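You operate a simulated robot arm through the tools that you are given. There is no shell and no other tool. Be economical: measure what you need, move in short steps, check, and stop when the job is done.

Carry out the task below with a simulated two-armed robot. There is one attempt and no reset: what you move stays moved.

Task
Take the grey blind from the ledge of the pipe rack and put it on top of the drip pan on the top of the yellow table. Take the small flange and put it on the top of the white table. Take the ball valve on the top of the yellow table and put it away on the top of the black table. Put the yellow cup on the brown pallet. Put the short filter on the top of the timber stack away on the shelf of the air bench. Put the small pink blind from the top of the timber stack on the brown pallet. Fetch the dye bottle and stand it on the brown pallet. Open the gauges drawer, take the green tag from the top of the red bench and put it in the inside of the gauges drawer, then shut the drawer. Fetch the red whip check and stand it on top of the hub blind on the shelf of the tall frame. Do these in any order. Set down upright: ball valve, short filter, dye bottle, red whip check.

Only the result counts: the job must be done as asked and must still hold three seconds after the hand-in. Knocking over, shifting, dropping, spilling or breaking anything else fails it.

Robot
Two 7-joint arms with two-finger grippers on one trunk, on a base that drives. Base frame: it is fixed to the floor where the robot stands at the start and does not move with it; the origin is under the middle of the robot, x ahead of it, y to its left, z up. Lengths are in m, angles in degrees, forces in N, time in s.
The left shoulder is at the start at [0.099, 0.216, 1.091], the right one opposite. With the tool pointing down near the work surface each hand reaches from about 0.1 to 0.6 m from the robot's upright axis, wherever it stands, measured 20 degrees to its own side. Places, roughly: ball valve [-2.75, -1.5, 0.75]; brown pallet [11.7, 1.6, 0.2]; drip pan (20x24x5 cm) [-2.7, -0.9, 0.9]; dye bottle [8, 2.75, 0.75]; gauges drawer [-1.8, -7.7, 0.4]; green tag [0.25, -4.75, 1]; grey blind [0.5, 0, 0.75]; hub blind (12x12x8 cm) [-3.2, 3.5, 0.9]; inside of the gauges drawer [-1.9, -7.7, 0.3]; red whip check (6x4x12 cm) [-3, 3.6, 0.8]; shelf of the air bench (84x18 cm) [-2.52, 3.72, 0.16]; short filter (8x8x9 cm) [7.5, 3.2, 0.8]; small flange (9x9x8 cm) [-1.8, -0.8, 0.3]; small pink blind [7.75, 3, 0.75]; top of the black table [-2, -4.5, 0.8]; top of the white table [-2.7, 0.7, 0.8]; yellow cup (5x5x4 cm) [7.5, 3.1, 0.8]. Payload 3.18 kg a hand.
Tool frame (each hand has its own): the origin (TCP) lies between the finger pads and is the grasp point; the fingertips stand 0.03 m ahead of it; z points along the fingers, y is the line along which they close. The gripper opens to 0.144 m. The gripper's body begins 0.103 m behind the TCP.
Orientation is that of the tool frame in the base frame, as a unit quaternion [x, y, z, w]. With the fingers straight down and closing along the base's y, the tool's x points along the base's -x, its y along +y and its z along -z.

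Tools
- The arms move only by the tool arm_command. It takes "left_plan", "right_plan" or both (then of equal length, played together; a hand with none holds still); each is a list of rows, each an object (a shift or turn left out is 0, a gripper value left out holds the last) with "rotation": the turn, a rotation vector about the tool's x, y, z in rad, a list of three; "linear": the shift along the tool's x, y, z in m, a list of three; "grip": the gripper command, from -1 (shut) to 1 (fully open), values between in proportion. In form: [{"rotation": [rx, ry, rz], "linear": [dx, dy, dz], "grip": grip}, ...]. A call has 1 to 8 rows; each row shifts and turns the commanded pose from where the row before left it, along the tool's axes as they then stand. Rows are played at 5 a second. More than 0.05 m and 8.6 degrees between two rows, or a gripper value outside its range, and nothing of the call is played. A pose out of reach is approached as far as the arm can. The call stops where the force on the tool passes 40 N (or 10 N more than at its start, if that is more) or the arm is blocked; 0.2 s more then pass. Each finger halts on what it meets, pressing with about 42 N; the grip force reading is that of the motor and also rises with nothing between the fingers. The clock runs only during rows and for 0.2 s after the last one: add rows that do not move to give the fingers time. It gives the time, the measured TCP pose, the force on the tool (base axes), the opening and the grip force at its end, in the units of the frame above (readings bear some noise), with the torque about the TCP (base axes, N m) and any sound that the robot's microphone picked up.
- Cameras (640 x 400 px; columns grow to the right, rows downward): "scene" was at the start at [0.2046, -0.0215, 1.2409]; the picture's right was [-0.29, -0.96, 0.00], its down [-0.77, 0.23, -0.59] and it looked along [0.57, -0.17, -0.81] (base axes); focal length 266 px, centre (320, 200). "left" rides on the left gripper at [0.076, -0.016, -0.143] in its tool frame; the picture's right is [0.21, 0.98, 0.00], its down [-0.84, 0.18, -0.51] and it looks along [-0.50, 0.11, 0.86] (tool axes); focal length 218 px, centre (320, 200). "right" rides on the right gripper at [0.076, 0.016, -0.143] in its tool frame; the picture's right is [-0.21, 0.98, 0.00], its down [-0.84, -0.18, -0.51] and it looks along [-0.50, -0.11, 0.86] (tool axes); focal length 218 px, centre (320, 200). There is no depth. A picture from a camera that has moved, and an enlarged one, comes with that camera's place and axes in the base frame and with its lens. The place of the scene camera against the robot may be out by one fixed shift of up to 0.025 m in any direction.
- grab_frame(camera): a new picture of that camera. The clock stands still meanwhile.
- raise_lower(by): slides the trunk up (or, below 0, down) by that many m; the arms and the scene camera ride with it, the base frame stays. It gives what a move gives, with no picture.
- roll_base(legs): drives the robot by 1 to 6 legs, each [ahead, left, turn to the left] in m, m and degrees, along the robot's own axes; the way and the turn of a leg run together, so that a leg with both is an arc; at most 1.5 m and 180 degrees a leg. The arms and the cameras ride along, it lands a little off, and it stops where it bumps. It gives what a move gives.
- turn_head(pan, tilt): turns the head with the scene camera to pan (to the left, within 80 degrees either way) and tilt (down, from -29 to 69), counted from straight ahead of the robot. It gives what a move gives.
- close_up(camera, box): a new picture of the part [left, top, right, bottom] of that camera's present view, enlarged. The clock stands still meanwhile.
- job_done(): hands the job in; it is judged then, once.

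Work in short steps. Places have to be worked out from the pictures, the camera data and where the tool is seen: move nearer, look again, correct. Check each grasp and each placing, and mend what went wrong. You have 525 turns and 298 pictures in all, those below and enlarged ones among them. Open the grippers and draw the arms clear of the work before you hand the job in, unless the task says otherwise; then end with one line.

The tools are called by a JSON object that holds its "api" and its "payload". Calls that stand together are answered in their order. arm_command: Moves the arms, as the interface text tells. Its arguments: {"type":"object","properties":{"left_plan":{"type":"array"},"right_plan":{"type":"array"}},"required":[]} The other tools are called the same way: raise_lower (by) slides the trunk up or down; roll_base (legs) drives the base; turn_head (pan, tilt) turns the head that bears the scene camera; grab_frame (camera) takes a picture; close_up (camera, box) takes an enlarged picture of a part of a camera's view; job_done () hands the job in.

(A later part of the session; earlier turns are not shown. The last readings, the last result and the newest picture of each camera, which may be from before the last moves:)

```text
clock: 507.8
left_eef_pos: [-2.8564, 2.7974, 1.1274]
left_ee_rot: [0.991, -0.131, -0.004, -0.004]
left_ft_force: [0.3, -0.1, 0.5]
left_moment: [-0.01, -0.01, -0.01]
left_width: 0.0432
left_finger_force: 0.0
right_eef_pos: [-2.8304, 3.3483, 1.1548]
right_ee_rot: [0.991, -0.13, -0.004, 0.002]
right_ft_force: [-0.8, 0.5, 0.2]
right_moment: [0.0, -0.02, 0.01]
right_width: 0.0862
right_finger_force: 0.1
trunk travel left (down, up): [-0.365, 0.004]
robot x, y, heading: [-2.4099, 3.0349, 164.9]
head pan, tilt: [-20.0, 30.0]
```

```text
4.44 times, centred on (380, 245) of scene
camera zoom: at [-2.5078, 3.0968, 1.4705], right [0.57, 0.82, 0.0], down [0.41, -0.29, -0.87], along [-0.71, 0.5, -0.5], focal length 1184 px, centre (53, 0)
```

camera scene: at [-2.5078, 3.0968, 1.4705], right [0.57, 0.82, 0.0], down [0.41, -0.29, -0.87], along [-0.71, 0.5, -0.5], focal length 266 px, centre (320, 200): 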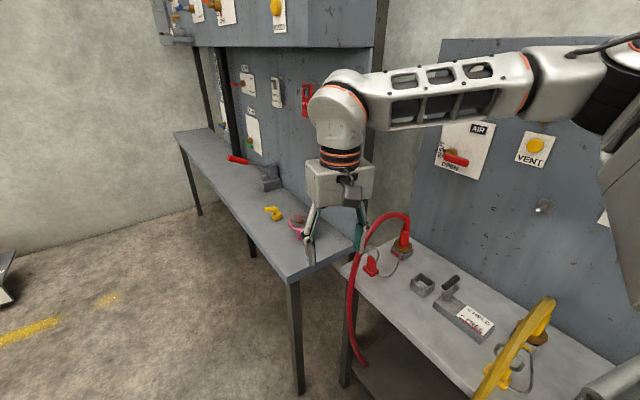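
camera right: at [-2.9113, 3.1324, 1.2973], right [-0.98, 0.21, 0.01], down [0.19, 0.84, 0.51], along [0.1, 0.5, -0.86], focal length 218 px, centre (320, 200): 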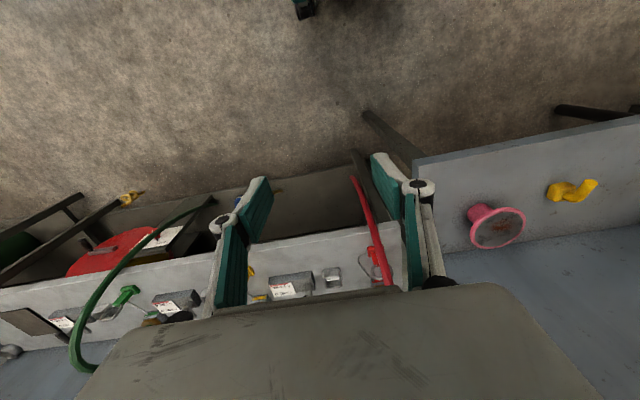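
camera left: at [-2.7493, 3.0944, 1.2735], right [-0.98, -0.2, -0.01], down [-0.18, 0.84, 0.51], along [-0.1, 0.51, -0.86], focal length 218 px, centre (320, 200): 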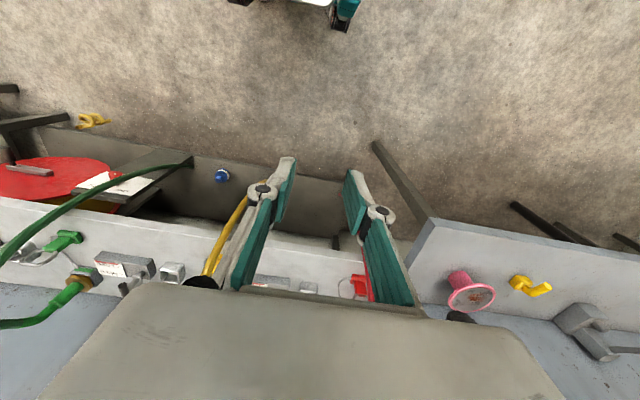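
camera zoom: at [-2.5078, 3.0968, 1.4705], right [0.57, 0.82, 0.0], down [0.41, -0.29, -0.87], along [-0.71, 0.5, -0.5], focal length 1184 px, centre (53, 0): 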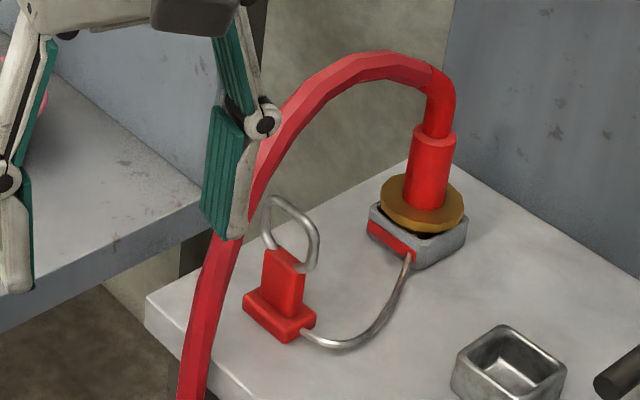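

Now it's clear: the base is 6 cm along x and 4 cm along y at (-2.98, 3.665), with an upright tab and a ring on top; the hose passes about 10 cm above. I'll grip the upright from the right, fingers closing along y, so first square the hand to -x and pitch it 45°.

{"api": "roll_base", "payload": {"legs": [[0, -0.14, 0]]}}

{"api": "arm_command", "payload": {"right_plan": [{"rotation": [0, 0, -0.13]}, {"rotation": [0, 0, -0.13]}, {"rotation": [0, -0.15, 0]}, {"rotation": [0, -0.15, 0]}, {"rotation": [0, -0.15, 0]}, {"rotation": [0, -0.15, 0]}, {"rotation": [0, -0.15, 0]}, {}]}}

{"api": "raise_lower", "payload": {"by": -0.16}}

{"api": "grab_frame", "payload": {"camera": "right"}}

{"api": "grab_frame", "payload": {"camera": "scene"}}

```text
clock: 509.6
left_eef_pos: [-2.8215, 2.9342, 1.1281]
left_ee_rot: [0.991, -0.131, -0.005, -0.004]
left_ft_force: [-0.3, 0.3, 0.7]
left_moment: [-0.03, -0.04, 0.0]
left_width: 0.0434
left_finger_force: 0.0
right_eef_pos: [-2.7941, 3.4833, 1.1547]
right_ee_rot: [0.992, -0.13, -0.004, 0.002]
right_ft_force: [-0.6, 0.4, -0.3]
right_moment: [0.03, 0.0, 0.01]
right_width: 0.0862
right_finger_force: 0.0
trunk travel left (down, up): [-0.365, 0.004]
robot x, y, heading: [-2.3742, 3.1722, 164.8]
head pan, tilt: [-20.0, 30.0]
```

```text
clock: 511.4
left_eef_pos: [-2.8212, 2.9335, 1.1274]
left_ee_rot: [0.991, -0.132, -0.004, -0.005]
left_ft_force: [0.2, -0.1, 0.0]
left_moment: [-0.01, -0.03, -0.03]
left_width: 0.0432
left_finger_force: 0.1
right_eef_pos: [-2.7941, 3.4829, 1.1547]
right_ee_rot: [0.929, 0.0, -0.371, 0.002]
right_ft_force: [1.2, -0.1, -0.6]
right_moment: [0.02, 0.02, 0.01]
right_width: 0.0865
right_finger_force: 0.0
trunk travel left (down, up): [-0.365, 0.004]
robot x, y, heading: [-2.3725, 3.1677, 164.9]
head pan, tilt: [-20.0, 30.0]
```

```text
clock: 513.3
left_eef_pos: [-2.8283, 2.9306, 0.9617]
left_ee_rot: [0.992, -0.129, 0.001, -0.004]
left_ft_force: [-0.1, 0.4, -0.6]
left_moment: [-0.02, 0.03, -0.04]
left_width: 0.0433
left_finger_force: 0.0
right_eef_pos: [-2.8109, 3.48, 0.922]
right_ee_rot: [0.955, -0.002, -0.296, 0.02]
right_ft_force: [0.8, 0.5, 0.2]
right_moment: [0.01, 0.03, 0.02]
right_width: 0.0864
right_finger_force: 0.0
trunk travel left (down, up): [-0.205, 0.164]
robot x, y, heading: [-2.3744, 3.1712, 165.3]
head pan, tilt: [-20.0, 30.0]
```

```text
172 pictures are left
camera right: at [-2.6654, 3.4679, 0.9983], right [-0.16, -0.97, 0.16], down [-0.41, 0.21, 0.89], along [-0.9, 0.08, -0.43], focal length 218 px, centre (320, 200)
```

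right: 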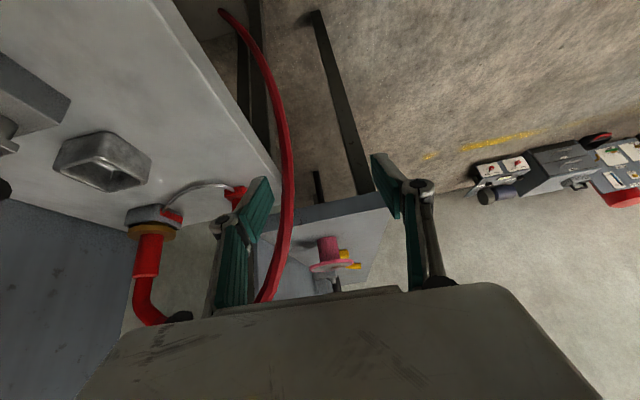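

```text
171 pictures are left
camera scene: at [-2.5329, 3.2453, 1.305], right [0.57, 0.82, 0.01], down [0.42, -0.28, -0.86], along [-0.71, 0.49, -0.51], focal length 266 px, centre (320, 200)
```

scene: 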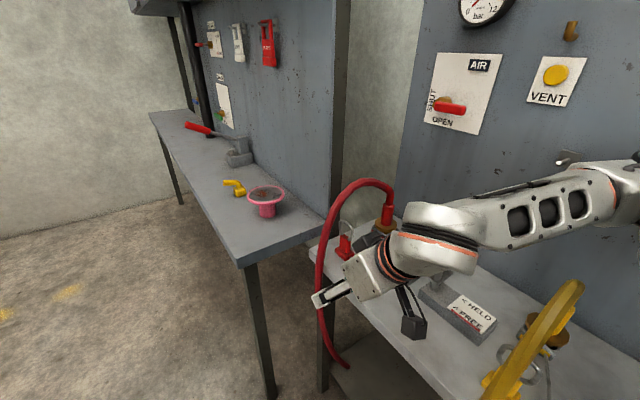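

The hand is in front of the bench at z 0.92. I'll restore the 45° pitch and shift it +y to line up with the whip check, staying to its right.

{"api": "arm_command", "payload": {"right_plan": [{"linear": [0, -0.046, 0], "rotation": [0, -0.045, 0]}, {"linear": [0, -0.046, 0], "rotation": [0, -0.045, 0]}, {"linear": [0, -0.046, 0], "rotation": [0, -0.045, 0]}, {"linear": [0, -0.046, 0], "rotation": [0, -0.045, 0]}, {}]}}

{"api": "grab_frame", "payload": {"camera": "right"}}

{"api": "close_up", "payload": {"camera": "scene", "box": [290, 160, 490, 320]}}

```text
clock: 514.5
left_eef_pos: [-2.8215, 2.9342, 0.9679]
left_ee_rot: [0.991, -0.132, -0.004, -0.005]
left_ft_force: [0.8, 0.3, 0.1]
left_moment: [-0.04, 0.02, -0.03]
left_width: 0.0434
left_finger_force: 0.1
right_eef_pos: [-2.8023, 3.6716, 0.92]
right_ee_rot: [0.921, -0.01, -0.389, 0.018]
right_ft_force: [0.4, 1.3, 0.1]
right_moment: [-0.04, 0.06, 0.04]
right_width: 0.0864
right_finger_force: 0.1
trunk travel left (down, up): [-0.205, 0.164]
robot x, y, heading: [-2.3751, 3.1698, 165.1]
head pan, tilt: [-20.0, 30.0]
```

```text
170 pictures are left
camera right: at [-2.6454, 3.6562, 0.9663], right [-0.15, -0.97, 0.19], down [-0.22, 0.22, 0.95], along [-0.96, 0.1, -0.25], focal length 218 px, centre (320, 200)
```

right: 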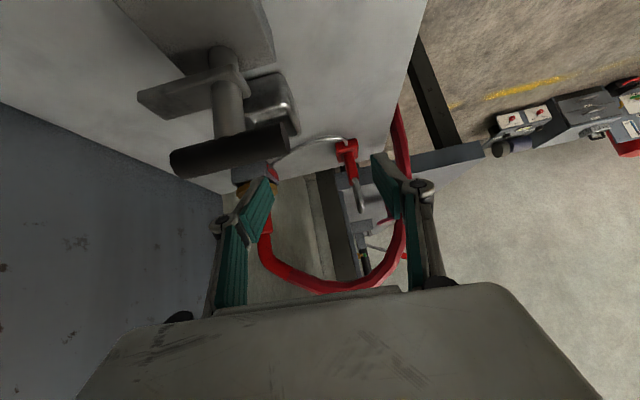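

```text
2.50 times, centred on (390, 240) of scene
camera zoom: at [-2.5204, 3.2471, 1.3075], right [0.57, 0.82, 0.0], down [0.41, -0.29, -0.87], along [-0.71, 0.5, -0.5], focal length 666 px, centre (145, 100)
```

zoom: 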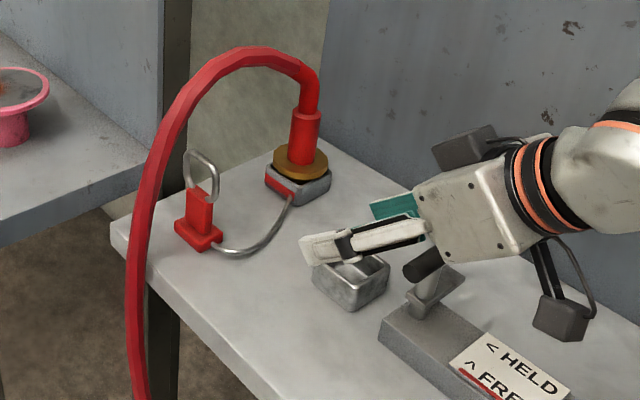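

Excellent view. From both cameras the whip check is at about (-2.968, 3.635). I'll ease the pitch to 35° to keep the wrist camera clear of the parts below, and advance halfway.

{"api": "arm_command", "payload": {"right_plan": [{"rotation": [0, 0.063, 0], "linear": [0, 0.012, 0]}, {"rotation": [0, 0.063, 0], "linear": [0, 0.0125, 0]}, {"rotation": [0, 0.063, 0], "linear": [0, 0.0125, 0]}, {"linear": [-0.0231, 0, 0.0437]}, {"linear": [-0.0232, 0, 0.0437], "grip": 0.0}, {}]}}

{"api": "grab_frame", "payload": {"camera": "right"}}

{"api": "close_up", "payload": {"camera": "scene", "box": [290, 160, 490, 320]}}

```text
clock: 515.9
left_eef_pos: [-2.8206, 2.9342, 0.968]
left_ee_rot: [0.991, -0.131, -0.004, -0.005]
left_ft_force: [-0.4, 0.3, 0.4]
left_moment: [0.03, -0.02, 0.03]
left_width: 0.043
left_finger_force: 0.1
right_eef_pos: [-2.8896, 3.6333, 0.88]
right_ee_rot: [0.954, -0.008, -0.299, 0.019]
right_ft_force: [-0.1, -0.5, 0.4]
right_moment: [-0.02, -0.01, 0.01]
right_width: 0.072
right_finger_force: 0.0
trunk travel left (down, up): [-0.205, 0.164]
robot x, y, heading: [-2.3707, 3.1735, 165.0]
head pan, tilt: [-20.0, 30.0]
```

```text
168 pictures are left
camera right: at [-2.7445, 3.6193, 0.9539], right [-0.17, -0.97, 0.16], down [-0.4, 0.22, 0.89], along [-0.9, 0.09, -0.43], focal length 218 px, centre (320, 200)
```

right: 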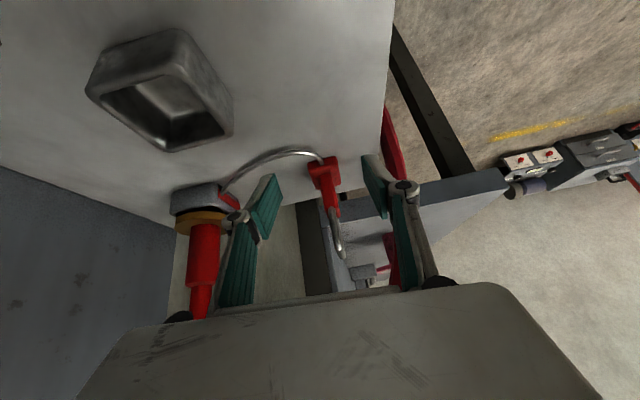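

```text
2.50 times, centred on (390, 240) of scene
camera zoom: at [-2.52, 3.2462, 1.3078], right [0.57, 0.82, 0.0], down [0.41, -0.29, -0.87], along [-0.71, 0.5, -0.5], focal length 666 px, centre (145, 100)
```

zoom: 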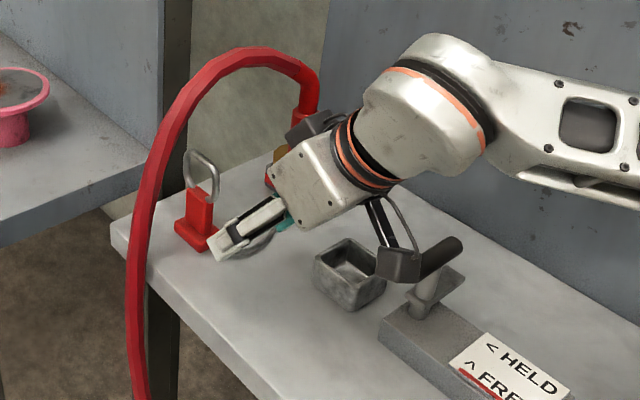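

Well aligned: the upright is centred between the fingers. Advancing to (-2.968, 3.63, 0.838).

{"api": "arm_command", "payload": {"right_plan": [{"linear": [-0.0133, 0.001, 0.0263]}, {"linear": [-0.0133, 0.001, 0.0263]}, {"linear": [-0.0133, 0.001, 0.0263]}, {}]}}

{"api": "grab_frame", "payload": {"camera": "right"}}

{"api": "close_up", "payload": {"camera": "scene", "box": [290, 160, 490, 320]}}

```text
clock: 516.9
left_eef_pos: [-2.8203, 2.9337, 0.9682]
left_ee_rot: [0.991, -0.131, -0.006, -0.004]
left_ft_force: [-0.6, 0.5, -0.1]
left_moment: [0.02, 0.02, -0.01]
left_width: 0.0431
left_finger_force: 0.0
right_eef_pos: [-2.9669, 3.6263, 0.8379]
right_ee_rot: [0.954, -0.007, -0.3, 0.02]
right_ft_force: [0.1, -0.1, 0.3]
right_moment: [-0.03, -0.03, 0.0]
right_width: 0.0719
right_finger_force: 0.0
trunk travel left (down, up): [-0.205, 0.164]
robot x, y, heading: [-2.3738, 3.1709, 164.9]
head pan, tilt: [-20.0, 30.0]
```

```text
166 pictures are left
camera right: at [-2.8214, 3.6125, 0.9121], right [-0.17, -0.97, 0.16], down [-0.4, 0.22, 0.89], along [-0.9, 0.09, -0.43], focal length 218 px, centre (320, 200)
```

right: 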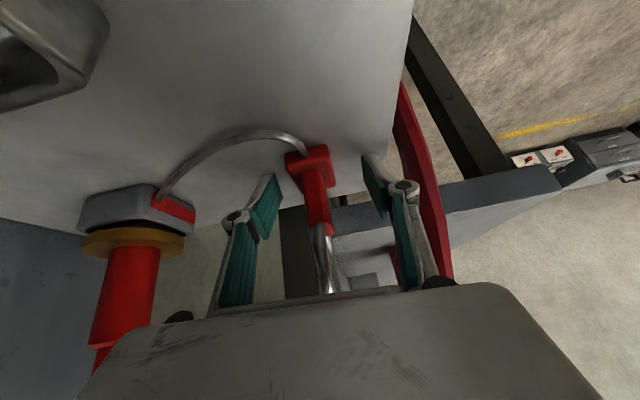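

```text
2.50 times, centred on (390, 240) of scene
camera zoom: at [-2.5202, 3.2462, 1.3077], right [0.57, 0.82, 0.0], down [0.41, -0.29, -0.87], along [-0.71, 0.5, -0.5], focal length 666 px, centre (145, 100)
```

zoom: 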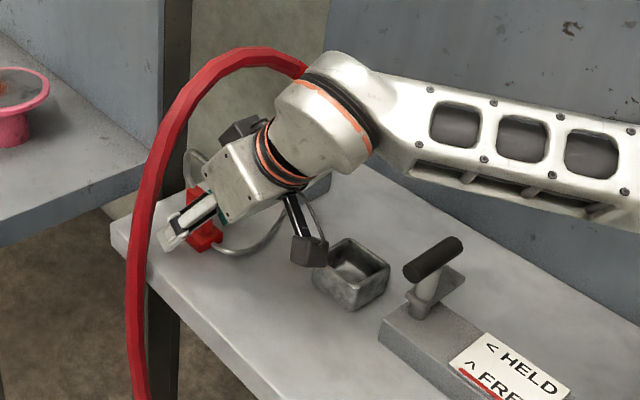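

The upright is between the pads. Gripping.

{"api": "arm_command", "payload": {"right_plan": [{"grip": -1}, {}, {}, {}]}}

{"api": "arm_command", "payload": {"right_plan": [{"linear": [-0.0057, 0, -0.0082]}, {}]}}

{"api": "grab_frame", "payload": {"camera": "right"}}

```text
clock: 517.9
left_eef_pos: [-2.8205, 2.9326, 0.9684]
left_ee_rot: [0.991, -0.132, -0.004, -0.004]
left_ft_force: [-0.6, 0.2, 0.0]
left_moment: [0.01, 0.01, 0.02]
left_width: 0.0433
left_finger_force: 0.1
right_eef_pos: [-2.9665, 3.6265, 0.8381]
right_ee_rot: [0.954, -0.009, -0.299, 0.018]
right_ft_force: [-0.4, 0.3, 1.0]
right_moment: [0.02, 0.02, -0.02]
right_width: 0.035
right_finger_force: 42.0
trunk travel left (down, up): [-0.205, 0.164]
robot x, y, heading: [-2.3698, 3.172, 164.8]
head pan, tilt: [-20.0, 30.0]
```

```text
clock: 518.5
left_eef_pos: [-2.8214, 2.9335, 0.9681]
left_ee_rot: [0.991, -0.131, -0.004, -0.004]
left_ft_force: [0.6, -0.2, 0.2]
left_moment: [-0.02, -0.04, 0.0]
left_width: 0.0435
left_finger_force: 0.2
right_eef_pos: [-2.9674, 3.6274, 0.8471]
right_ee_rot: [0.954, -0.007, -0.299, 0.019]
right_ft_force: [-0.2, -0.9, -1.1]
right_moment: [0.0, 0.01, 0.01]
right_width: 0.035
right_finger_force: 42.1
trunk travel left (down, up): [-0.205, 0.164]
robot x, y, heading: [-2.3794, 3.1724, 164.8]
head pan, tilt: [-20.0, 30.0]
```

```text
164 pictures are left
camera right: at [-2.822, 3.6131, 0.9215], right [-0.17, -0.97, 0.16], down [-0.4, 0.22, 0.89], along [-0.9, 0.09, -0.43], focal length 218 px, centre (320, 200)
```

right: 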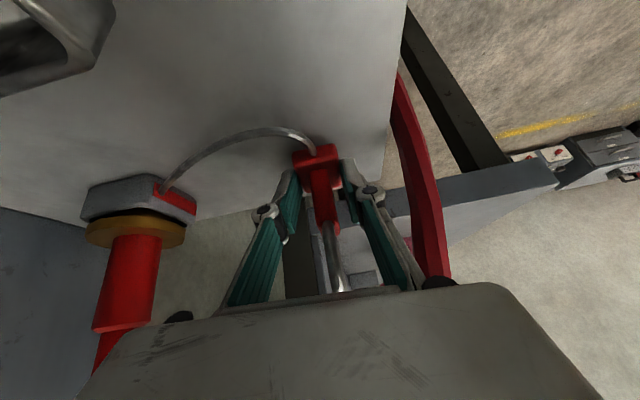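

Gripped (35 mm) and light. I'll lift 2 cm more and see whether the cable holds it.

{"api": "arm_command", "payload": {"right_plan": [{"linear": [-0.0057, 0, -0.0082]}, {"linear": [-0.0057, 0, -0.0082]}, {}]}}

{"api": "grab_frame", "payload": {"camera": "right"}}

{"api": "close_up", "payload": {"camera": "scene", "box": [290, 160, 490, 320]}}

```text
clock: 519.3
left_eef_pos: [-2.8213, 2.9333, 0.9663]
left_ee_rot: [0.991, -0.132, -0.003, -0.003]
left_ft_force: [0.6, -1.1, 0.0]
left_moment: [-0.01, 0.02, 0.03]
left_width: 0.043
left_finger_force: 0.0
right_eef_pos: [-2.9666, 3.6284, 0.8672]
right_ee_rot: [0.954, -0.008, -0.299, 0.018]
right_ft_force: [-0.4, -0.8, 0.8]
right_moment: [0.0, 0.04, 0.0]
right_width: 0.0351
right_finger_force: 41.7
trunk travel left (down, up): [-0.205, 0.164]
robot x, y, heading: [-2.373, 3.1722, 165.0]
head pan, tilt: [-20.0, 30.0]
```

```text
163 pictures are left
camera right: at [-2.8215, 3.6139, 0.9423], right [-0.17, -0.97, 0.16], down [-0.4, 0.22, 0.89], along [-0.9, 0.09, -0.43], focal length 218 px, centre (320, 200)
```

right: 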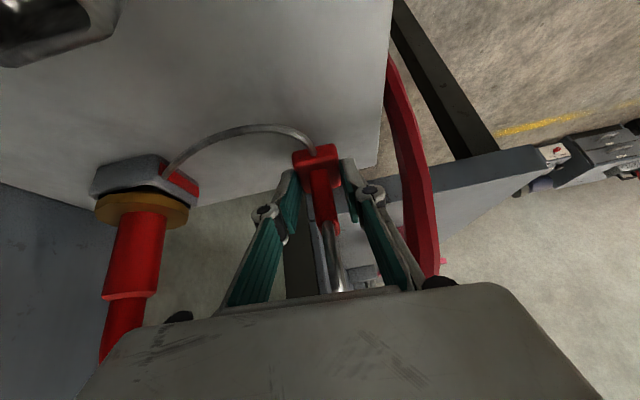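

```text
2.50 times, centred on (390, 240) of scene
camera zoom: at [-2.5207, 3.2462, 1.3076], right [0.57, 0.82, 0.0], down [0.41, -0.29, -0.87], along [-0.71, 0.5, -0.5], focal length 666 px, centre (145, 100)
```

zoom: 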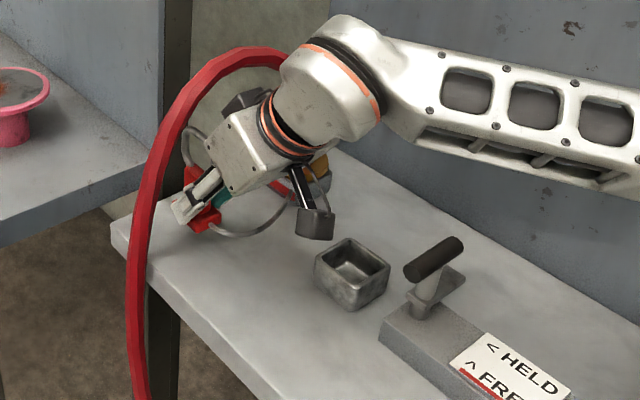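

It comes freely; the cable stays with the fitting. I'll withdraw to the right (+x), out from under the hose, then up.

{"api": "arm_command", "payload": {"right_plan": [{"linear": [0.028, 0, -0.0282]}, {"linear": [0.028, 0, -0.0282]}, {"linear": [0.0131, 0, -0.0394]}, {"linear": [0.0131, 0, -0.0394]}, {"linear": [0.0131, 0, -0.0394]}, {"linear": [0.0131, 0.01, -0.0394]}, {}]}}

{"api": "grab_frame", "payload": {"camera": "right"}}

{"api": "grab_frame", "payload": {"camera": "scene"}}

```text
clock: 520.9
left_eef_pos: [-2.8204, 2.933, 0.9665]
left_ee_rot: [0.991, -0.131, -0.004, -0.005]
left_ft_force: [0.4, 0.4, -0.6]
left_moment: [0.01, -0.02, -0.01]
left_width: 0.0433
left_finger_force: 0.1
right_eef_pos: [-2.7557, 3.62, 0.9813]
right_ee_rot: [0.954, -0.007, -0.298, 0.019]
right_ft_force: [-0.3, 0.1, -0.7]
right_moment: [0.01, -0.01, 0.0]
right_width: 0.0353
right_finger_force: 42.0
trunk travel left (down, up): [-0.205, 0.164]
robot x, y, heading: [-2.3756, 3.1699, 165.1]
head pan, tilt: [-20.0, 30.0]
```

```text
161 pictures are left
camera right: at [-2.6112, 3.6075, 1.0567], right [-0.17, -0.97, 0.16], down [-0.4, 0.22, 0.89], along [-0.9, 0.09, -0.43], focal length 218 px, centre (320, 200)
```

right: 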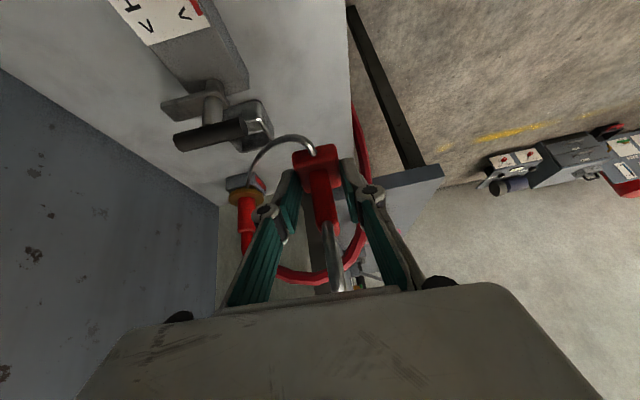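

```text
160 pictures are left
camera scene: at [-2.5211, 3.2464, 1.3074], right [0.57, 0.82, 0.0], down [0.41, -0.29, -0.87], along [-0.71, 0.5, -0.5], focal length 266 px, centre (320, 200)
```

scene: 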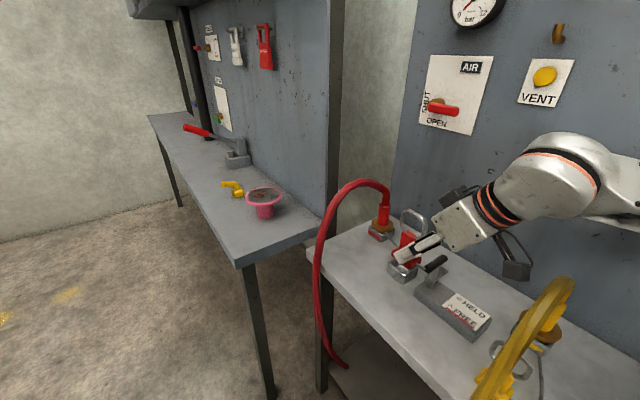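

The whip check is free and held. I'll bring it forward of the hose (toward -y) and up, then shift the base left toward the hub blind at about (-3.224, 3.536), top near z 0.905.

{"api": "arm_command", "payload": {"right_plan": [{"linear": [-0.008, 0.045, -0.0115]}, {"linear": [-0.008, 0.045, -0.0115]}, {"linear": [-0.008, 0.045, -0.0115]}, {"linear": [-0.008, 0.045, -0.0115]}, {"linear": [-0.008, 0.045, -0.0115]}, {"linear": [-0.008, 0.03, -0.0115]}, {}]}}

{"api": "roll_base", "payload": {"legs": [[0.27, 0.04, 0]]}}

{"api": "grab_frame", "payload": {"camera": "scene"}}

{"api": "grab_frame", "payload": {"camera": "right"}}

```text
clock: 522.5
left_eef_pos: [-2.8206, 2.9308, 0.968]
left_ee_rot: [0.991, -0.131, -0.006, -0.006]
left_ft_force: [-0.3, 0.0, 0.4]
left_moment: [0.09, 0.09, 0.0]
left_width: 0.0432
left_finger_force: 0.1
right_eef_pos: [-2.7682, 3.369, 1.0816]
right_ee_rot: [0.954, -0.007, -0.3, 0.016]
right_ft_force: [0.6, -0.5, -0.2]
right_moment: [0.06, 0.02, -0.07]
right_width: 0.0349
right_finger_force: 42.1
right hand out of reach, approached as far as the arm can: row 2
trunk travel left (down, up): [-0.205, 0.164]
robot x, y, heading: [-2.3757, 3.1725, 165.3]
head pan, tilt: [-20.0, 30.0]
```

```text
clock: 524.4
left_eef_pos: [-3.0905, 2.9658, 0.968]
left_ee_rot: [0.991, -0.133, -0.003, -0.005]
left_ft_force: [-1.0, 0.8, -0.2]
left_moment: [0.03, -0.02, 0.01]
left_width: 0.0431
left_finger_force: 0.0
right_eef_pos: [-3.038, 3.4065, 1.0804]
right_ee_rot: [0.954, -0.009, -0.299, 0.018]
right_ft_force: [-0.2, 0.2, -1.5]
right_moment: [0.01, -0.05, 0.02]
right_width: 0.0349
right_finger_force: 42.3
trunk travel left (down, up): [-0.205, 0.164]
robot x, y, heading: [-2.6405, 3.2029, 164.7]
head pan, tilt: [-20.0, 30.0]
```

```text
159 pictures are left
camera scene: at [-2.7898, 3.2778, 1.3075], right [0.58, 0.82, 0.0], down [0.41, -0.29, -0.87], along [-0.71, 0.5, -0.5], focal length 266 px, centre (320, 200)
```

scene: 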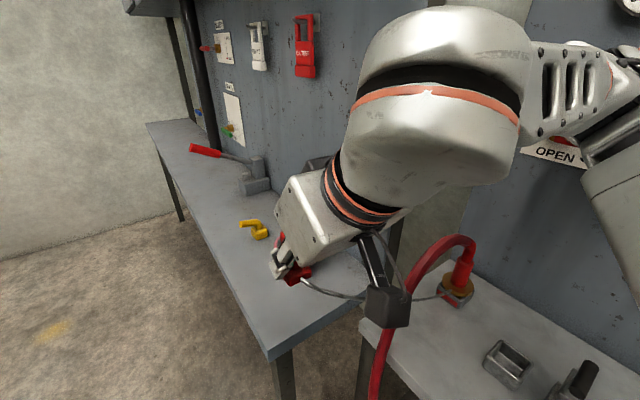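

```text
158 pictures are left
camera right: at [-2.8927, 3.3909, 1.1544], right [-0.18, -0.97, 0.16], down [-0.4, 0.22, 0.89], along [-0.9, 0.09, -0.43], focal length 218 px, centre (320, 200)
```

right: 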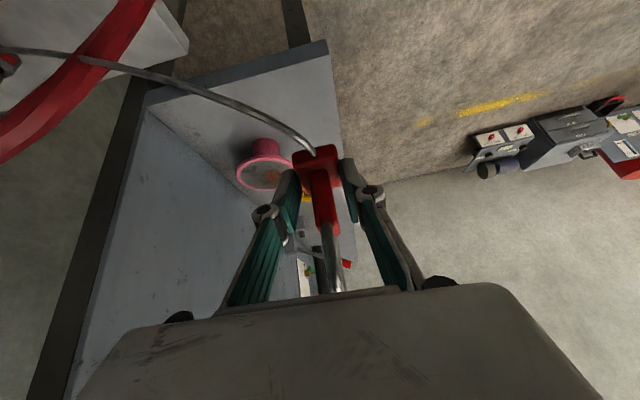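

The cable is in fact tied to the whip check and trails back to the fitting. I'll check how it runs past the hose before going on.

{"api": "close_up", "payload": {"camera": "scene", "box": [260, 210, 500, 360]}}

{"api": "grab_frame", "payload": {"camera": "left"}}

```text
2.67 times, centred on (380, 285) of scene
camera zoom: at [-2.7898, 3.2778, 1.3075], right [0.58, 0.82, 0.0], down [0.41, -0.29, -0.87], along [-0.71, 0.5, -0.5], focal length 710 px, centre (160, -27)
```

zoom: 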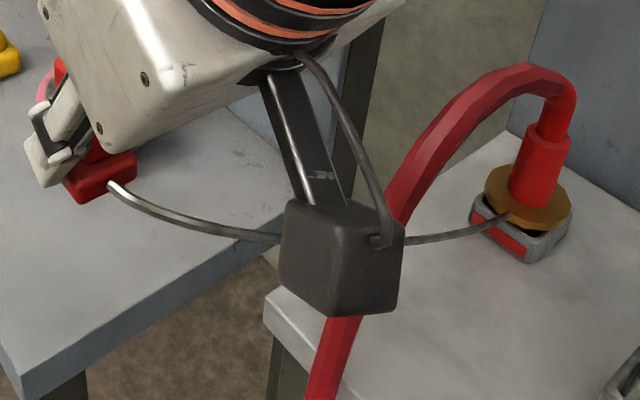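

```text
156 pictures are left
camera left: at [-3.0128, 2.9606, 1.1108], right [-0.06, -1.0, -0.01], down [-0.86, 0.04, 0.51], along [-0.51, 0.04, -0.86], focal length 218 px, centre (320, 200)
```

left: 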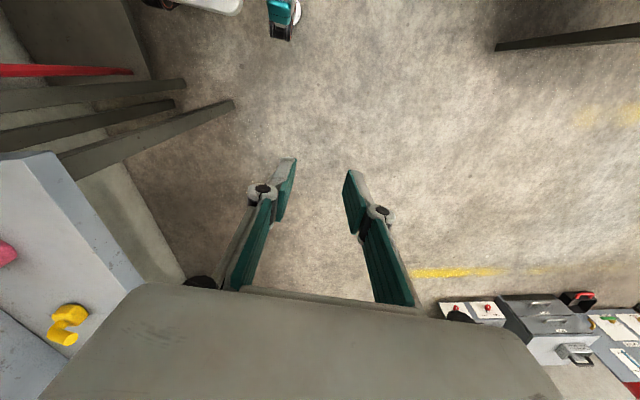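

The cable is a loose visual tether with slack, and the blind is within its length. The blind's centre is about (-3.24, 3.53). I'll carry the whip check above it.

{"api": "arm_command", "payload": {"right_plan": [{"linear": [-0.0247, -0.0206, 0.0234]}, {"linear": [-0.0247, -0.0206, 0.0234]}, {"linear": [-0.0247, -0.0206, 0.0234]}, {"linear": [-0.0247, -0.0206, 0.0234]}, {"linear": [-0.0247, -0.0206, 0.0234]}, {}]}}

{"api": "grab_frame", "payload": {"camera": "right"}}

{"api": "grab_frame", "payload": {"camera": "scene"}}

```text
clock: 525.8
left_eef_pos: [-3.0898, 2.9657, 0.9679]
left_ee_rot: [0.991, -0.133, -0.004, -0.005]
left_ft_force: [0.3, 0.6, -0.1]
left_moment: [-0.01, 0.01, -0.01]
left_width: 0.0432
left_finger_force: 0.1
right_eef_pos: [-3.2047, 3.5083, 1.0511]
right_ee_rot: [0.954, -0.008, -0.299, 0.019]
right_ft_force: [1.0, -1.3, -0.4]
right_moment: [-0.04, 0.0, 0.01]
right_width: 0.035
right_finger_force: 42.1
trunk travel left (down, up): [-0.205, 0.164]
robot x, y, heading: [-2.645, 3.2054, 164.9]
head pan, tilt: [-20.0, 30.0]
```

```text
155 pictures are left
camera right: at [-3.0593, 3.4935, 1.1258], right [-0.18, -0.97, 0.16], down [-0.4, 0.22, 0.89], along [-0.9, 0.09, -0.43], focal length 218 px, centre (320, 200)
```

right: 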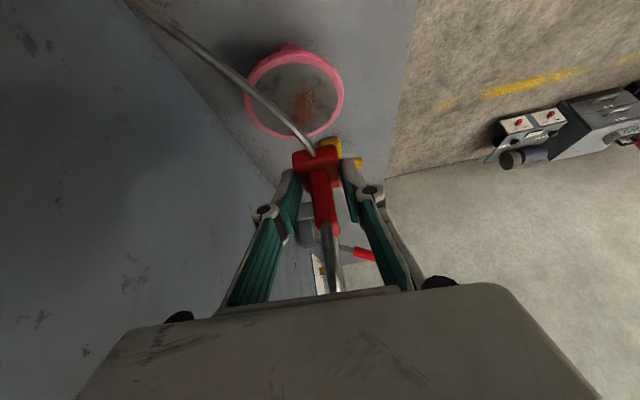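

```text
154 pictures are left
camera scene: at [-2.7886, 3.2775, 1.3078], right [0.58, 0.82, 0.0], down [0.41, -0.29, -0.87], along [-0.71, 0.5, -0.5], focal length 266 px, centre (320, 200)
```

scene: 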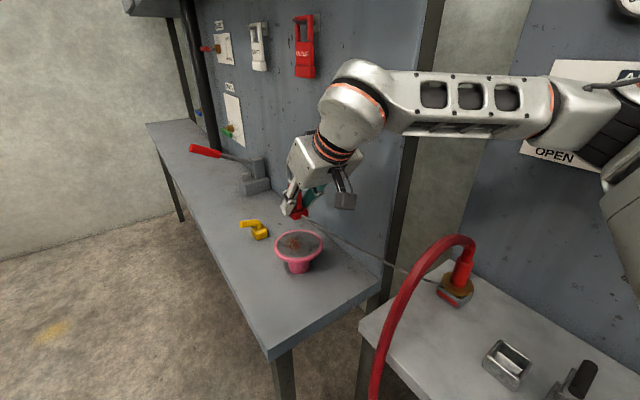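

Blind centre refined to (-3.235, 3.52), top 0.896. Moving over it and down to just above contact.

{"api": "arm_command", "payload": {"right_plan": [{"linear": [-0.0246, -0.012, 0.0172]}, {"linear": [0.0172, 0, 0.0246]}, {"linear": [0.0172, 0, 0.0246]}, {}]}}

{"api": "close_up", "payload": {"camera": "scene", "box": [220, 170, 400, 290]}}

{"api": "grab_frame", "payload": {"camera": "right"}}

```text
clock: 526.8
left_eef_pos: [-3.091, 2.9666, 0.9687]
left_ee_rot: [0.991, -0.134, -0.005, -0.004]
left_ft_force: [-0.4, 0.1, -0.5]
left_moment: [0.01, 0.02, -0.02]
left_width: 0.0433
left_finger_force: 0.1
right_eef_pos: [-3.2343, 3.5171, 0.9889]
right_ee_rot: [0.954, -0.01, -0.3, 0.018]
right_ft_force: [0.3, 0.4, -0.6]
right_moment: [0.01, -0.02, 0.03]
right_width: 0.0354
right_finger_force: 42.0
trunk travel left (down, up): [-0.205, 0.164]
robot x, y, heading: [-2.6413, 3.2038, 164.7]
head pan, tilt: [-20.0, 30.0]
```

```text
3.33 times, centred on (310, 230) of scene
camera zoom: at [-2.7887, 3.2776, 1.3077], right [0.58, 0.82, 0.0], down [0.41, -0.29, -0.87], along [-0.71, 0.5, -0.5], focal length 888 px, centre (353, 100)
```

zoom: 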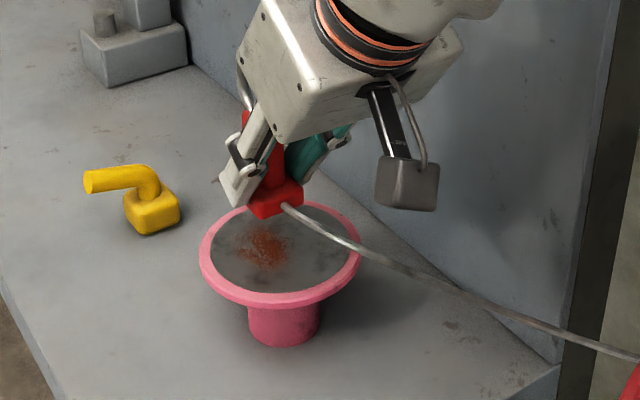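

```text
152 pictures are left
camera right: at [-3.0887, 3.5025, 1.0642], right [-0.18, -0.97, 0.16], down [-0.4, 0.22, 0.89], along [-0.9, 0.09, -0.43], focal length 218 px, centre (320, 200)
```

right: 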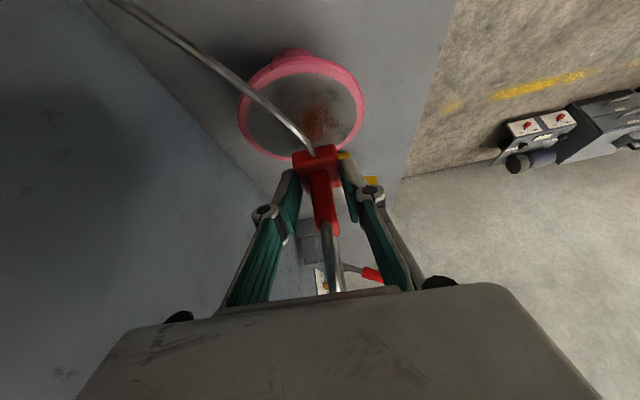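

The drop point matches the disc's centre. Lowering slowly to contact.

{"api": "arm_command", "payload": {"right_plan": [{"linear": [0.0086, 0, 0.0123]}, {"linear": [0.0023, 0, 0.0033]}, {"linear": [0.0023, 0, 0.0033]}, {"linear": [0.0017, 0, 0.0025]}, {"linear": [0.0017, 0, 0.0025]}, {}]}}

```text
clock: 528.2
left_eef_pos: [-3.0891, 2.9658, 0.9675]
left_ee_rot: [0.991, -0.133, -0.005, -0.004]
left_ft_force: [-0.5, -0.1, 0.2]
left_moment: [0.0, 0.0, 0.0]
left_width: 0.0434
left_finger_force: 0.1
right_eef_pos: [-3.2339, 3.5168, 0.9605]
right_ee_rot: [0.954, -0.01, -0.3, 0.018]
right_ft_force: [-0.6, -0.2, -0.8]
right_moment: [-0.01, 0.0, 0.0]
right_width: 0.0349
right_finger_force: 41.4
trunk travel left (down, up): [-0.205, 0.164]
robot x, y, heading: [-2.6413, 3.1989, 164.9]
head pan, tilt: [-20.0, 30.0]
```

{"api": "arm_command", "payload": {"right_plan": [{"linear": [0.0017, 0, 0.0025]}, {"linear": [0.0017, 0, 0.0025]}, {"linear": [0.0017, 0, 0.0025]}, {}]}}

{"api": "close_up", "payload": {"camera": "scene", "box": [220, 170, 400, 290]}}

```text
clock: 529.2
left_eef_pos: [-3.0911, 2.9659, 0.9678]
left_ee_rot: [0.991, -0.133, -0.004, -0.004]
left_ft_force: [0.3, 1.1, -0.4]
left_moment: [0.04, -0.04, -0.02]
left_width: 0.0431
left_finger_force: 0.1
right_eef_pos: [-3.2348, 3.5176, 0.9497]
right_ee_rot: [0.954, -0.009, -0.299, 0.019]
right_ft_force: [1.5, -0.2, -1.2]
right_moment: [0.01, 0.0, -0.02]
right_width: 0.035
right_finger_force: 42.1
trunk travel left (down, up): [-0.205, 0.164]
robot x, y, heading: [-2.6425, 3.2017, 164.9]
head pan, tilt: [-20.0, 30.0]
```

```text
3.33 times, centred on (310, 230) of scene
camera zoom: at [-2.789, 3.2777, 1.3076], right [0.58, 0.82, 0.0], down [0.41, -0.29, -0.87], along [-0.71, 0.5, -0.5], focal length 888 px, centre (353, 100)
```

zoom: 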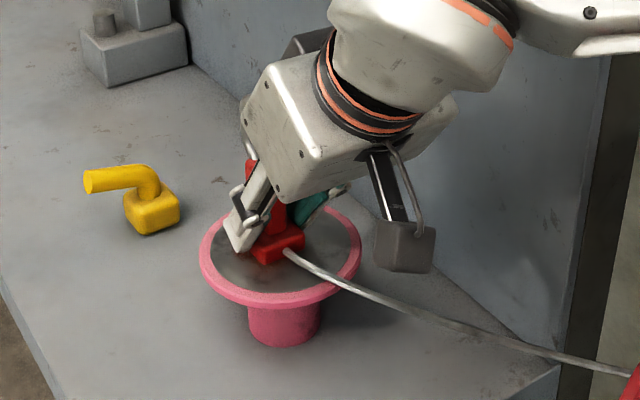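

{"api": "arm_command", "payload": {"right_plan": [{"linear": [0.0014, 0, 0.002]}, {"linear": [0.0014, 0, 0.002]}, {"linear": [0.0014, 0, 0.002]}, {}]}}

```text
clock: 530.2
left_eef_pos: [-3.089, 2.965, 0.9696]
left_ee_rot: [0.991, -0.133, -0.006, -0.005]
left_ft_force: [-0.3, 0.2, -0.4]
left_moment: [0.0, 0.0, 0.01]
left_width: 0.0433
left_finger_force: 0.0
right_eef_pos: [-3.2341, 3.5162, 0.9496]
right_ee_rot: [0.952, -0.008, -0.304, 0.019]
right_ft_force: [-0.7, 4.3, 28.0]
right_moment: [0.41, -0.32, 0.04]
right_width: 0.0349
right_finger_force: 42.3
trunk travel left (down, up): [-0.205, 0.164]
robot x, y, heading: [-2.64, 3.203, 164.9]
head pan, tilt: [-20.0, 30.0]
```

Contact at z 0.9495. Backing off 5 mm of command and then opening.

{"api": "arm_command", "payload": {"right_plan": [{"linear": [-0.0029, 0, -0.0041]}, {}, {}]}}

```text
clock: 531.0
left_eef_pos: [-3.0897, 2.9652, 0.9693]
left_ee_rot: [0.991, -0.133, -0.004, -0.005]
left_ft_force: [0.0, 0.4, -0.3]
left_moment: [-0.01, 0.0, -0.02]
left_width: 0.0432
left_finger_force: 0.1
right_eef_pos: [-3.2336, 3.5158, 0.9493]
right_ee_rot: [0.954, -0.009, -0.3, 0.018]
right_ft_force: [-5.9, 2.6, 14.9]
right_moment: [0.29, 0.57, 0.04]
right_width: 0.0349
right_finger_force: 42.4
trunk travel left (down, up): [-0.205, 0.164]
robot x, y, heading: [-2.6378, 3.2024, 164.9]
head pan, tilt: [-20.0, 30.0]
```

{"api": "arm_command", "payload": {"right_plan": [{"linear": [-0.001, 0, -0.0014]}, {}, {"grip": -0.3}, {}, {}]}}

{"api": "close_up", "payload": {"camera": "scene", "box": [220, 170, 400, 290]}}

{"api": "grab_frame", "payload": {"camera": "right"}}

```text
clock: 532.2
left_eef_pos: [-3.0917, 2.9655, 0.968]
left_ee_rot: [0.991, -0.134, -0.004, -0.005]
left_ft_force: [0.2, -0.1, 0.4]
left_moment: [0.04, -0.01, 0.02]
left_width: 0.0431
left_finger_force: 0.1
right_eef_pos: [-3.2346, 3.5157, 0.9505]
right_ee_rot: [0.954, -0.01, -0.299, 0.018]
right_ft_force: [0.1, 0.8, -0.5]
right_moment: [0.01, 0.01, 0.0]
right_width: 0.0501
right_finger_force: 0.1
trunk travel left (down, up): [-0.205, 0.164]
robot x, y, heading: [-2.6466, 3.2081, 165.2]
head pan, tilt: [-20.0, 30.0]
```

```text
3.33 times, centred on (310, 230) of scene
camera zoom: at [-2.789, 3.2777, 1.3076], right [0.58, 0.82, 0.0], down [0.41, -0.29, -0.87], along [-0.71, 0.5, -0.5], focal length 888 px, centre (353, 100)
```

zoom: 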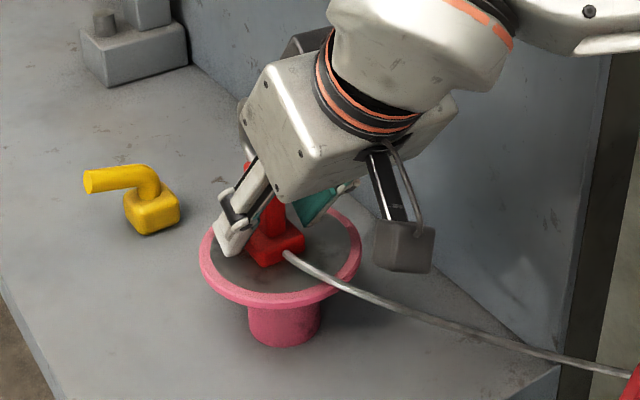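

```text
149 pictures are left
camera right: at [-3.089, 3.5018, 1.0258], right [-0.18, -0.97, 0.16], down [-0.4, 0.22, 0.89], along [-0.9, 0.09, -0.43], focal length 218 px, centre (320, 200)
```

right: 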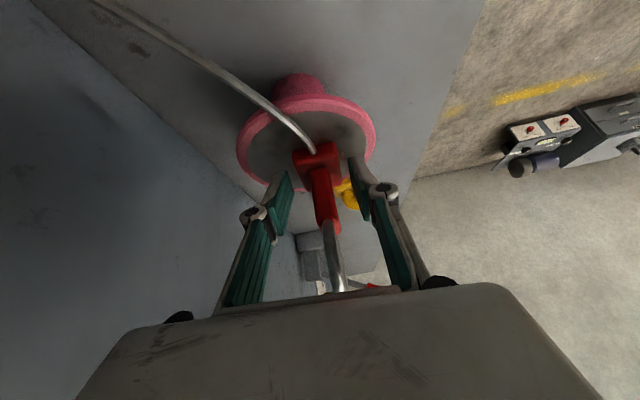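

It stands alone. Opening further and withdrawing along the fingers.

{"api": "arm_command", "payload": {"right_plan": [{"grip": 0.1}, {}, {"linear": [0, 0, -0.03]}, {"linear": [0, 0, -0.04]}, {"linear": [0, 0, -0.05]}, {"linear": [0, 0, -0.05]}, {}]}}

{"api": "close_up", "payload": {"camera": "scene", "box": [220, 170, 400, 290]}}

```text
clock: 533.8
left_eef_pos: [-3.0903, 2.9667, 0.9672]
left_ee_rot: [0.991, -0.133, -0.004, -0.004]
left_ft_force: [0.4, 0.2, 1.1]
left_moment: [-0.04, -0.01, 0.01]
left_width: 0.0431
left_finger_force: 0.0
right_eef_pos: [-3.135, 3.5213, 1.0897]
right_ee_rot: [0.954, -0.01, -0.299, 0.019]
right_ft_force: [0.3, 0.1, -0.3]
right_moment: [-0.04, -0.01, 0.01]
right_width: 0.079
right_finger_force: 0.1
trunk travel left (down, up): [-0.205, 0.164]
robot x, y, heading: [-2.6421, 3.2, 164.8]
head pan, tilt: [-20.0, 30.0]
```

```text
3.33 times, centred on (310, 230) of scene
camera zoom: at [-2.7892, 3.2789, 1.3074], right [0.58, 0.82, 0.0], down [0.41, -0.29, -0.87], along [-0.71, 0.5, -0.5], focal length 888 px, centre (353, 100)
```

zoom: 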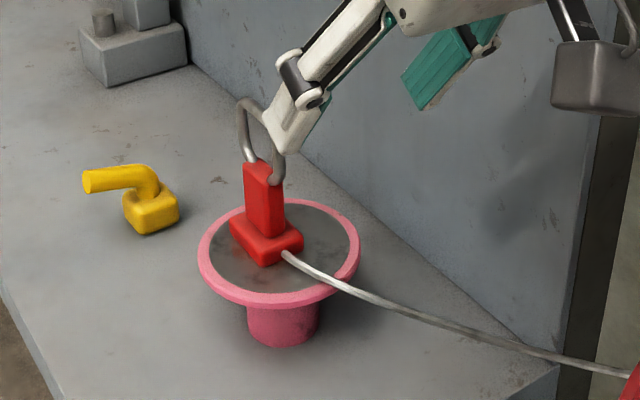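

The whip check stands on the hub blind. I'll bring the hand away toward -y, level it, and then move off to look for the route east to the timber stack.

{"api": "arm_command", "payload": {"right_plan": [{"linear": [0.0, 0.045, -0.01]}, {"linear": [0.0, 0.045, -0.01]}, {"linear": [0.0, 0.045, -0.01]}, {"linear": [0, 0.045, -0.01]}, {"rotation": [0, 0.15, 0], "linear": [0.04, 0, 0]}, {"rotation": [0, 0.15, 0], "linear": [0.04, 0, 0]}, {"rotation": [0, 0.15, 0], "linear": [0.02, 0, 0]}, {"rotation": [0, 0.15, 0], "linear": [0.02, 0, 0]}]}}

{"api": "arm_command", "payload": {"right_plan": [{"rotation": [0, 0, 0.13]}, {"rotation": [0, 0, 0.13]}, {}]}}

{"api": "raise_lower", "payload": {"by": 0.16}}

{"api": "roll_base", "payload": {"legs": [[-0.2, 0.25, 0], [0, 0, -165]]}}

{"api": "turn_head", "payload": {"pan": 0, "tilt": 15}}

{"api": "grab_frame", "payload": {"camera": "scene"}}

```text
clock: 535.6
left_eef_pos: [-3.0919, 2.9658, 0.968]
left_ee_rot: [0.991, -0.133, -0.004, -0.005]
left_ft_force: [-0.4, -0.1, 0.4]
left_moment: [0.04, 0.0, 0.0]
left_width: 0.0433
left_finger_force: 0.1
right_eef_pos: [-3.0086, 3.3412, 1.0812]
right_ee_rot: [1.0, -0.003, -0.003, 0.02]
right_ft_force: [-0.2, 0.5, -0.4]
right_moment: [0.0, -0.02, 0.01]
right_width: 0.079
right_finger_force: 0.0
trunk travel left (down, up): [-0.205, 0.164]
robot x, y, heading: [-2.6439, 3.2036, 165.2]
head pan, tilt: [-20.0, 30.0]
```

```text
clock: 536.4
left_eef_pos: [-3.0895, 2.9664, 0.9675]
left_ee_rot: [0.991, -0.133, -0.004, -0.005]
left_ft_force: [-0.4, 0.3, 0.1]
left_moment: [0.0, 0.01, 0.01]
left_width: 0.0431
left_finger_force: 0.0
right_eef_pos: [-3.009, 3.3402, 1.0797]
right_ee_rot: [0.991, -0.134, -0.001, 0.02]
right_ft_force: [-0.4, 0.5, 0.0]
right_moment: [0.0, 0.01, 0.01]
right_width: 0.0791
right_finger_force: 0.1
trunk travel left (down, up): [-0.205, 0.164]
robot x, y, heading: [-2.6404, 3.1989, 164.7]
head pan, tilt: [-20.0, 30.0]
```

```text
clock: 538.2
left_eef_pos: [-3.0906, 2.9648, 1.1278]
left_ee_rot: [0.991, -0.133, -0.004, -0.004]
left_ft_force: [-0.4, 0.1, 0.3]
left_moment: [0.0, -0.02, 0.0]
left_width: 0.0432
left_finger_force: 0.0
right_eef_pos: [-3.0082, 3.3396, 1.24]
right_ee_rot: [0.991, -0.134, -0.001, 0.021]
right_ft_force: [0.5, -0.1, 0.4]
right_moment: [-0.02, -0.01, -0.02]
right_width: 0.0792
right_finger_force: 0.0
trunk travel left (down, up): [-0.365, 0.004]
robot x, y, heading: [-2.6449, 3.2049, 164.6]
head pan, tilt: [-20.0, 30.0]
```

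```text
clock: 547.8
left_eef_pos: [-2.1521, 3.2606, 1.1273]
left_ee_rot: [-0.012, 1.0, -0.002, 0.005]
left_ft_force: [0.6, -0.1, 0.0]
left_moment: [0.01, 0.02, -0.02]
left_width: 0.0431
left_finger_force: 0.0
right_eef_pos: [-2.125, 2.8788, 1.2422]
right_ee_rot: [-0.011, 1.0, 0.021, -0.002]
right_ft_force: [-0.9, 0.4, -0.3]
right_moment: [0.01, 0.02, 0.01]
right_width: 0.0791
right_finger_force: 0.1
trunk travel left (down, up): [-0.365, 0.004]
robot x, y, heading: [-2.516, 2.9032, 1.6]
head pan, tilt: [-20.0, 30.0]
```

```text
clock: 548.6
left_eef_pos: [-2.1534, 3.2604, 1.1277]
left_ee_rot: [-0.011, 1.0, -0.004, 0.005]
left_ft_force: [-0.4, -0.5, 0.7]
left_moment: [-0.02, 0.0, 0.02]
left_width: 0.0431
left_finger_force: 0.1
right_eef_pos: [-2.1251, 2.8774, 1.2406]
right_ee_rot: [-0.012, 1.0, 0.021, -0.001]
right_ft_force: [0.0, 0.3, -0.2]
right_moment: [-0.02, 0.03, 0.0]
right_width: 0.0795
right_finger_force: 0.1
trunk travel left (down, up): [-0.365, 0.004]
robot x, y, heading: [-2.5163, 2.907, 1.6]
head pan, tilt: [0.0, 15.0]
```

```text
147 pictures are left
camera scene: at [-2.364, 2.9088, 1.4946], right [0.02, -1.0, 0.0], down [-0.26, -0.01, -0.97], along [0.97, 0.02, -0.26], focal length 266 px, centre (320, 200)
```

scene: 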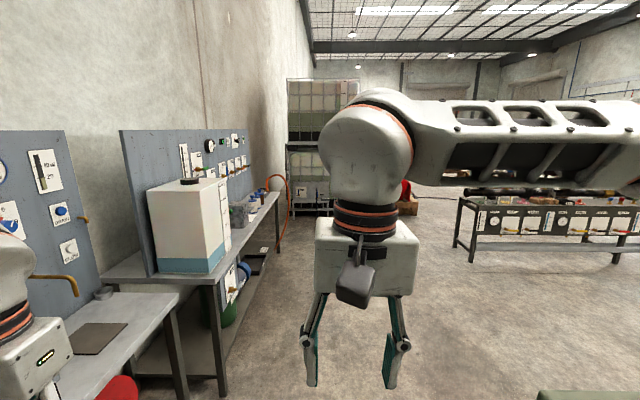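

The rack's north end is at about y 1.25, with an IBC tank further on. I'll drive forward to about (-0.8, 2.2) and look again.

{"api": "roll_base", "payload": {"legs": [[0.9, 0, -1.6], [0.9, -0.6, 0]]}}

{"api": "arm_command", "payload": {"right_plan": [{"linear": [0, -0.045, 0]}, {"linear": [0, -0.045, 0]}, {"linear": [0, -0.045, 0]}, {"linear": [0, -0.045, 0]}, {}]}}

{"api": "grab_frame", "payload": {"camera": "scene"}}

```text
clock: 558.8
left_eef_pos: [-0.3312, 2.5996, 1.1292]
left_ee_rot: [0.016, 1.0, -0.003, 0.005]
left_ft_force: [0.0, -0.7, 0.2]
left_moment: [-0.01, 0.0, 0.02]
left_width: 0.0434
left_finger_force: 0.1
right_eef_pos: [-0.3234, 2.217, 1.24]
right_ee_rot: [0.015, 1.0, 0.02, -0.001]
right_ft_force: [0.0, -0.5, 1.1]
right_moment: [-0.01, -0.01, -0.01]
right_width: 0.0795
right_finger_force: 0.0
trunk travel left (down, up): [-0.365, 0.004]
robot x, y, heading: [-0.7117, 2.2641, -1.6]
head pan, tilt: [0.0, 15.0]
```

```text
clock: 560.0
left_eef_pos: [-0.33, 2.6003, 1.1268]
left_ee_rot: [0.015, 1.0, -0.005, 0.004]
left_ft_force: [-0.5, -0.1, 0.3]
left_moment: [-0.01, 0.02, 0.02]
left_width: 0.0433
left_finger_force: 0.0
right_eef_pos: [-0.3293, 2.0387, 1.2318]
right_ee_rot: [0.015, 1.0, 0.02, -0.001]
right_ft_force: [-0.8, 1.1, 1.0]
right_moment: [-0.06, -0.03, -0.02]
right_width: 0.0791
right_finger_force: 0.0
trunk travel left (down, up): [-0.365, 0.004]
robot x, y, heading: [-0.7069, 2.2666, -1.6]
head pan, tilt: [0.0, 15.0]
```

```text
146 pictures are left
camera scene: at [-0.5597, 2.2624, 1.4947], right [-0.03, -1.0, 0.0], down [-0.26, 0.01, -0.97], along [0.97, -0.03, -0.26], focal length 266 px, centre (320, 200)
```

scene: 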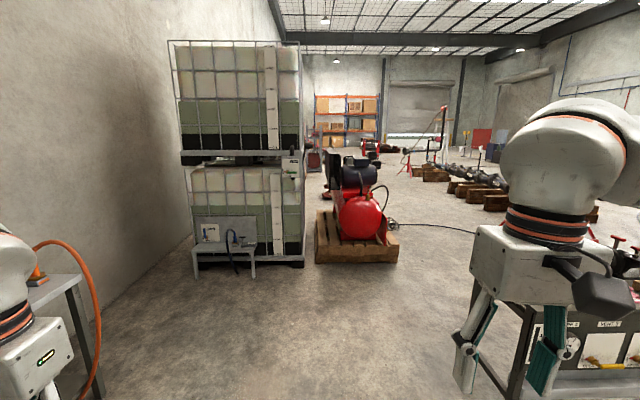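

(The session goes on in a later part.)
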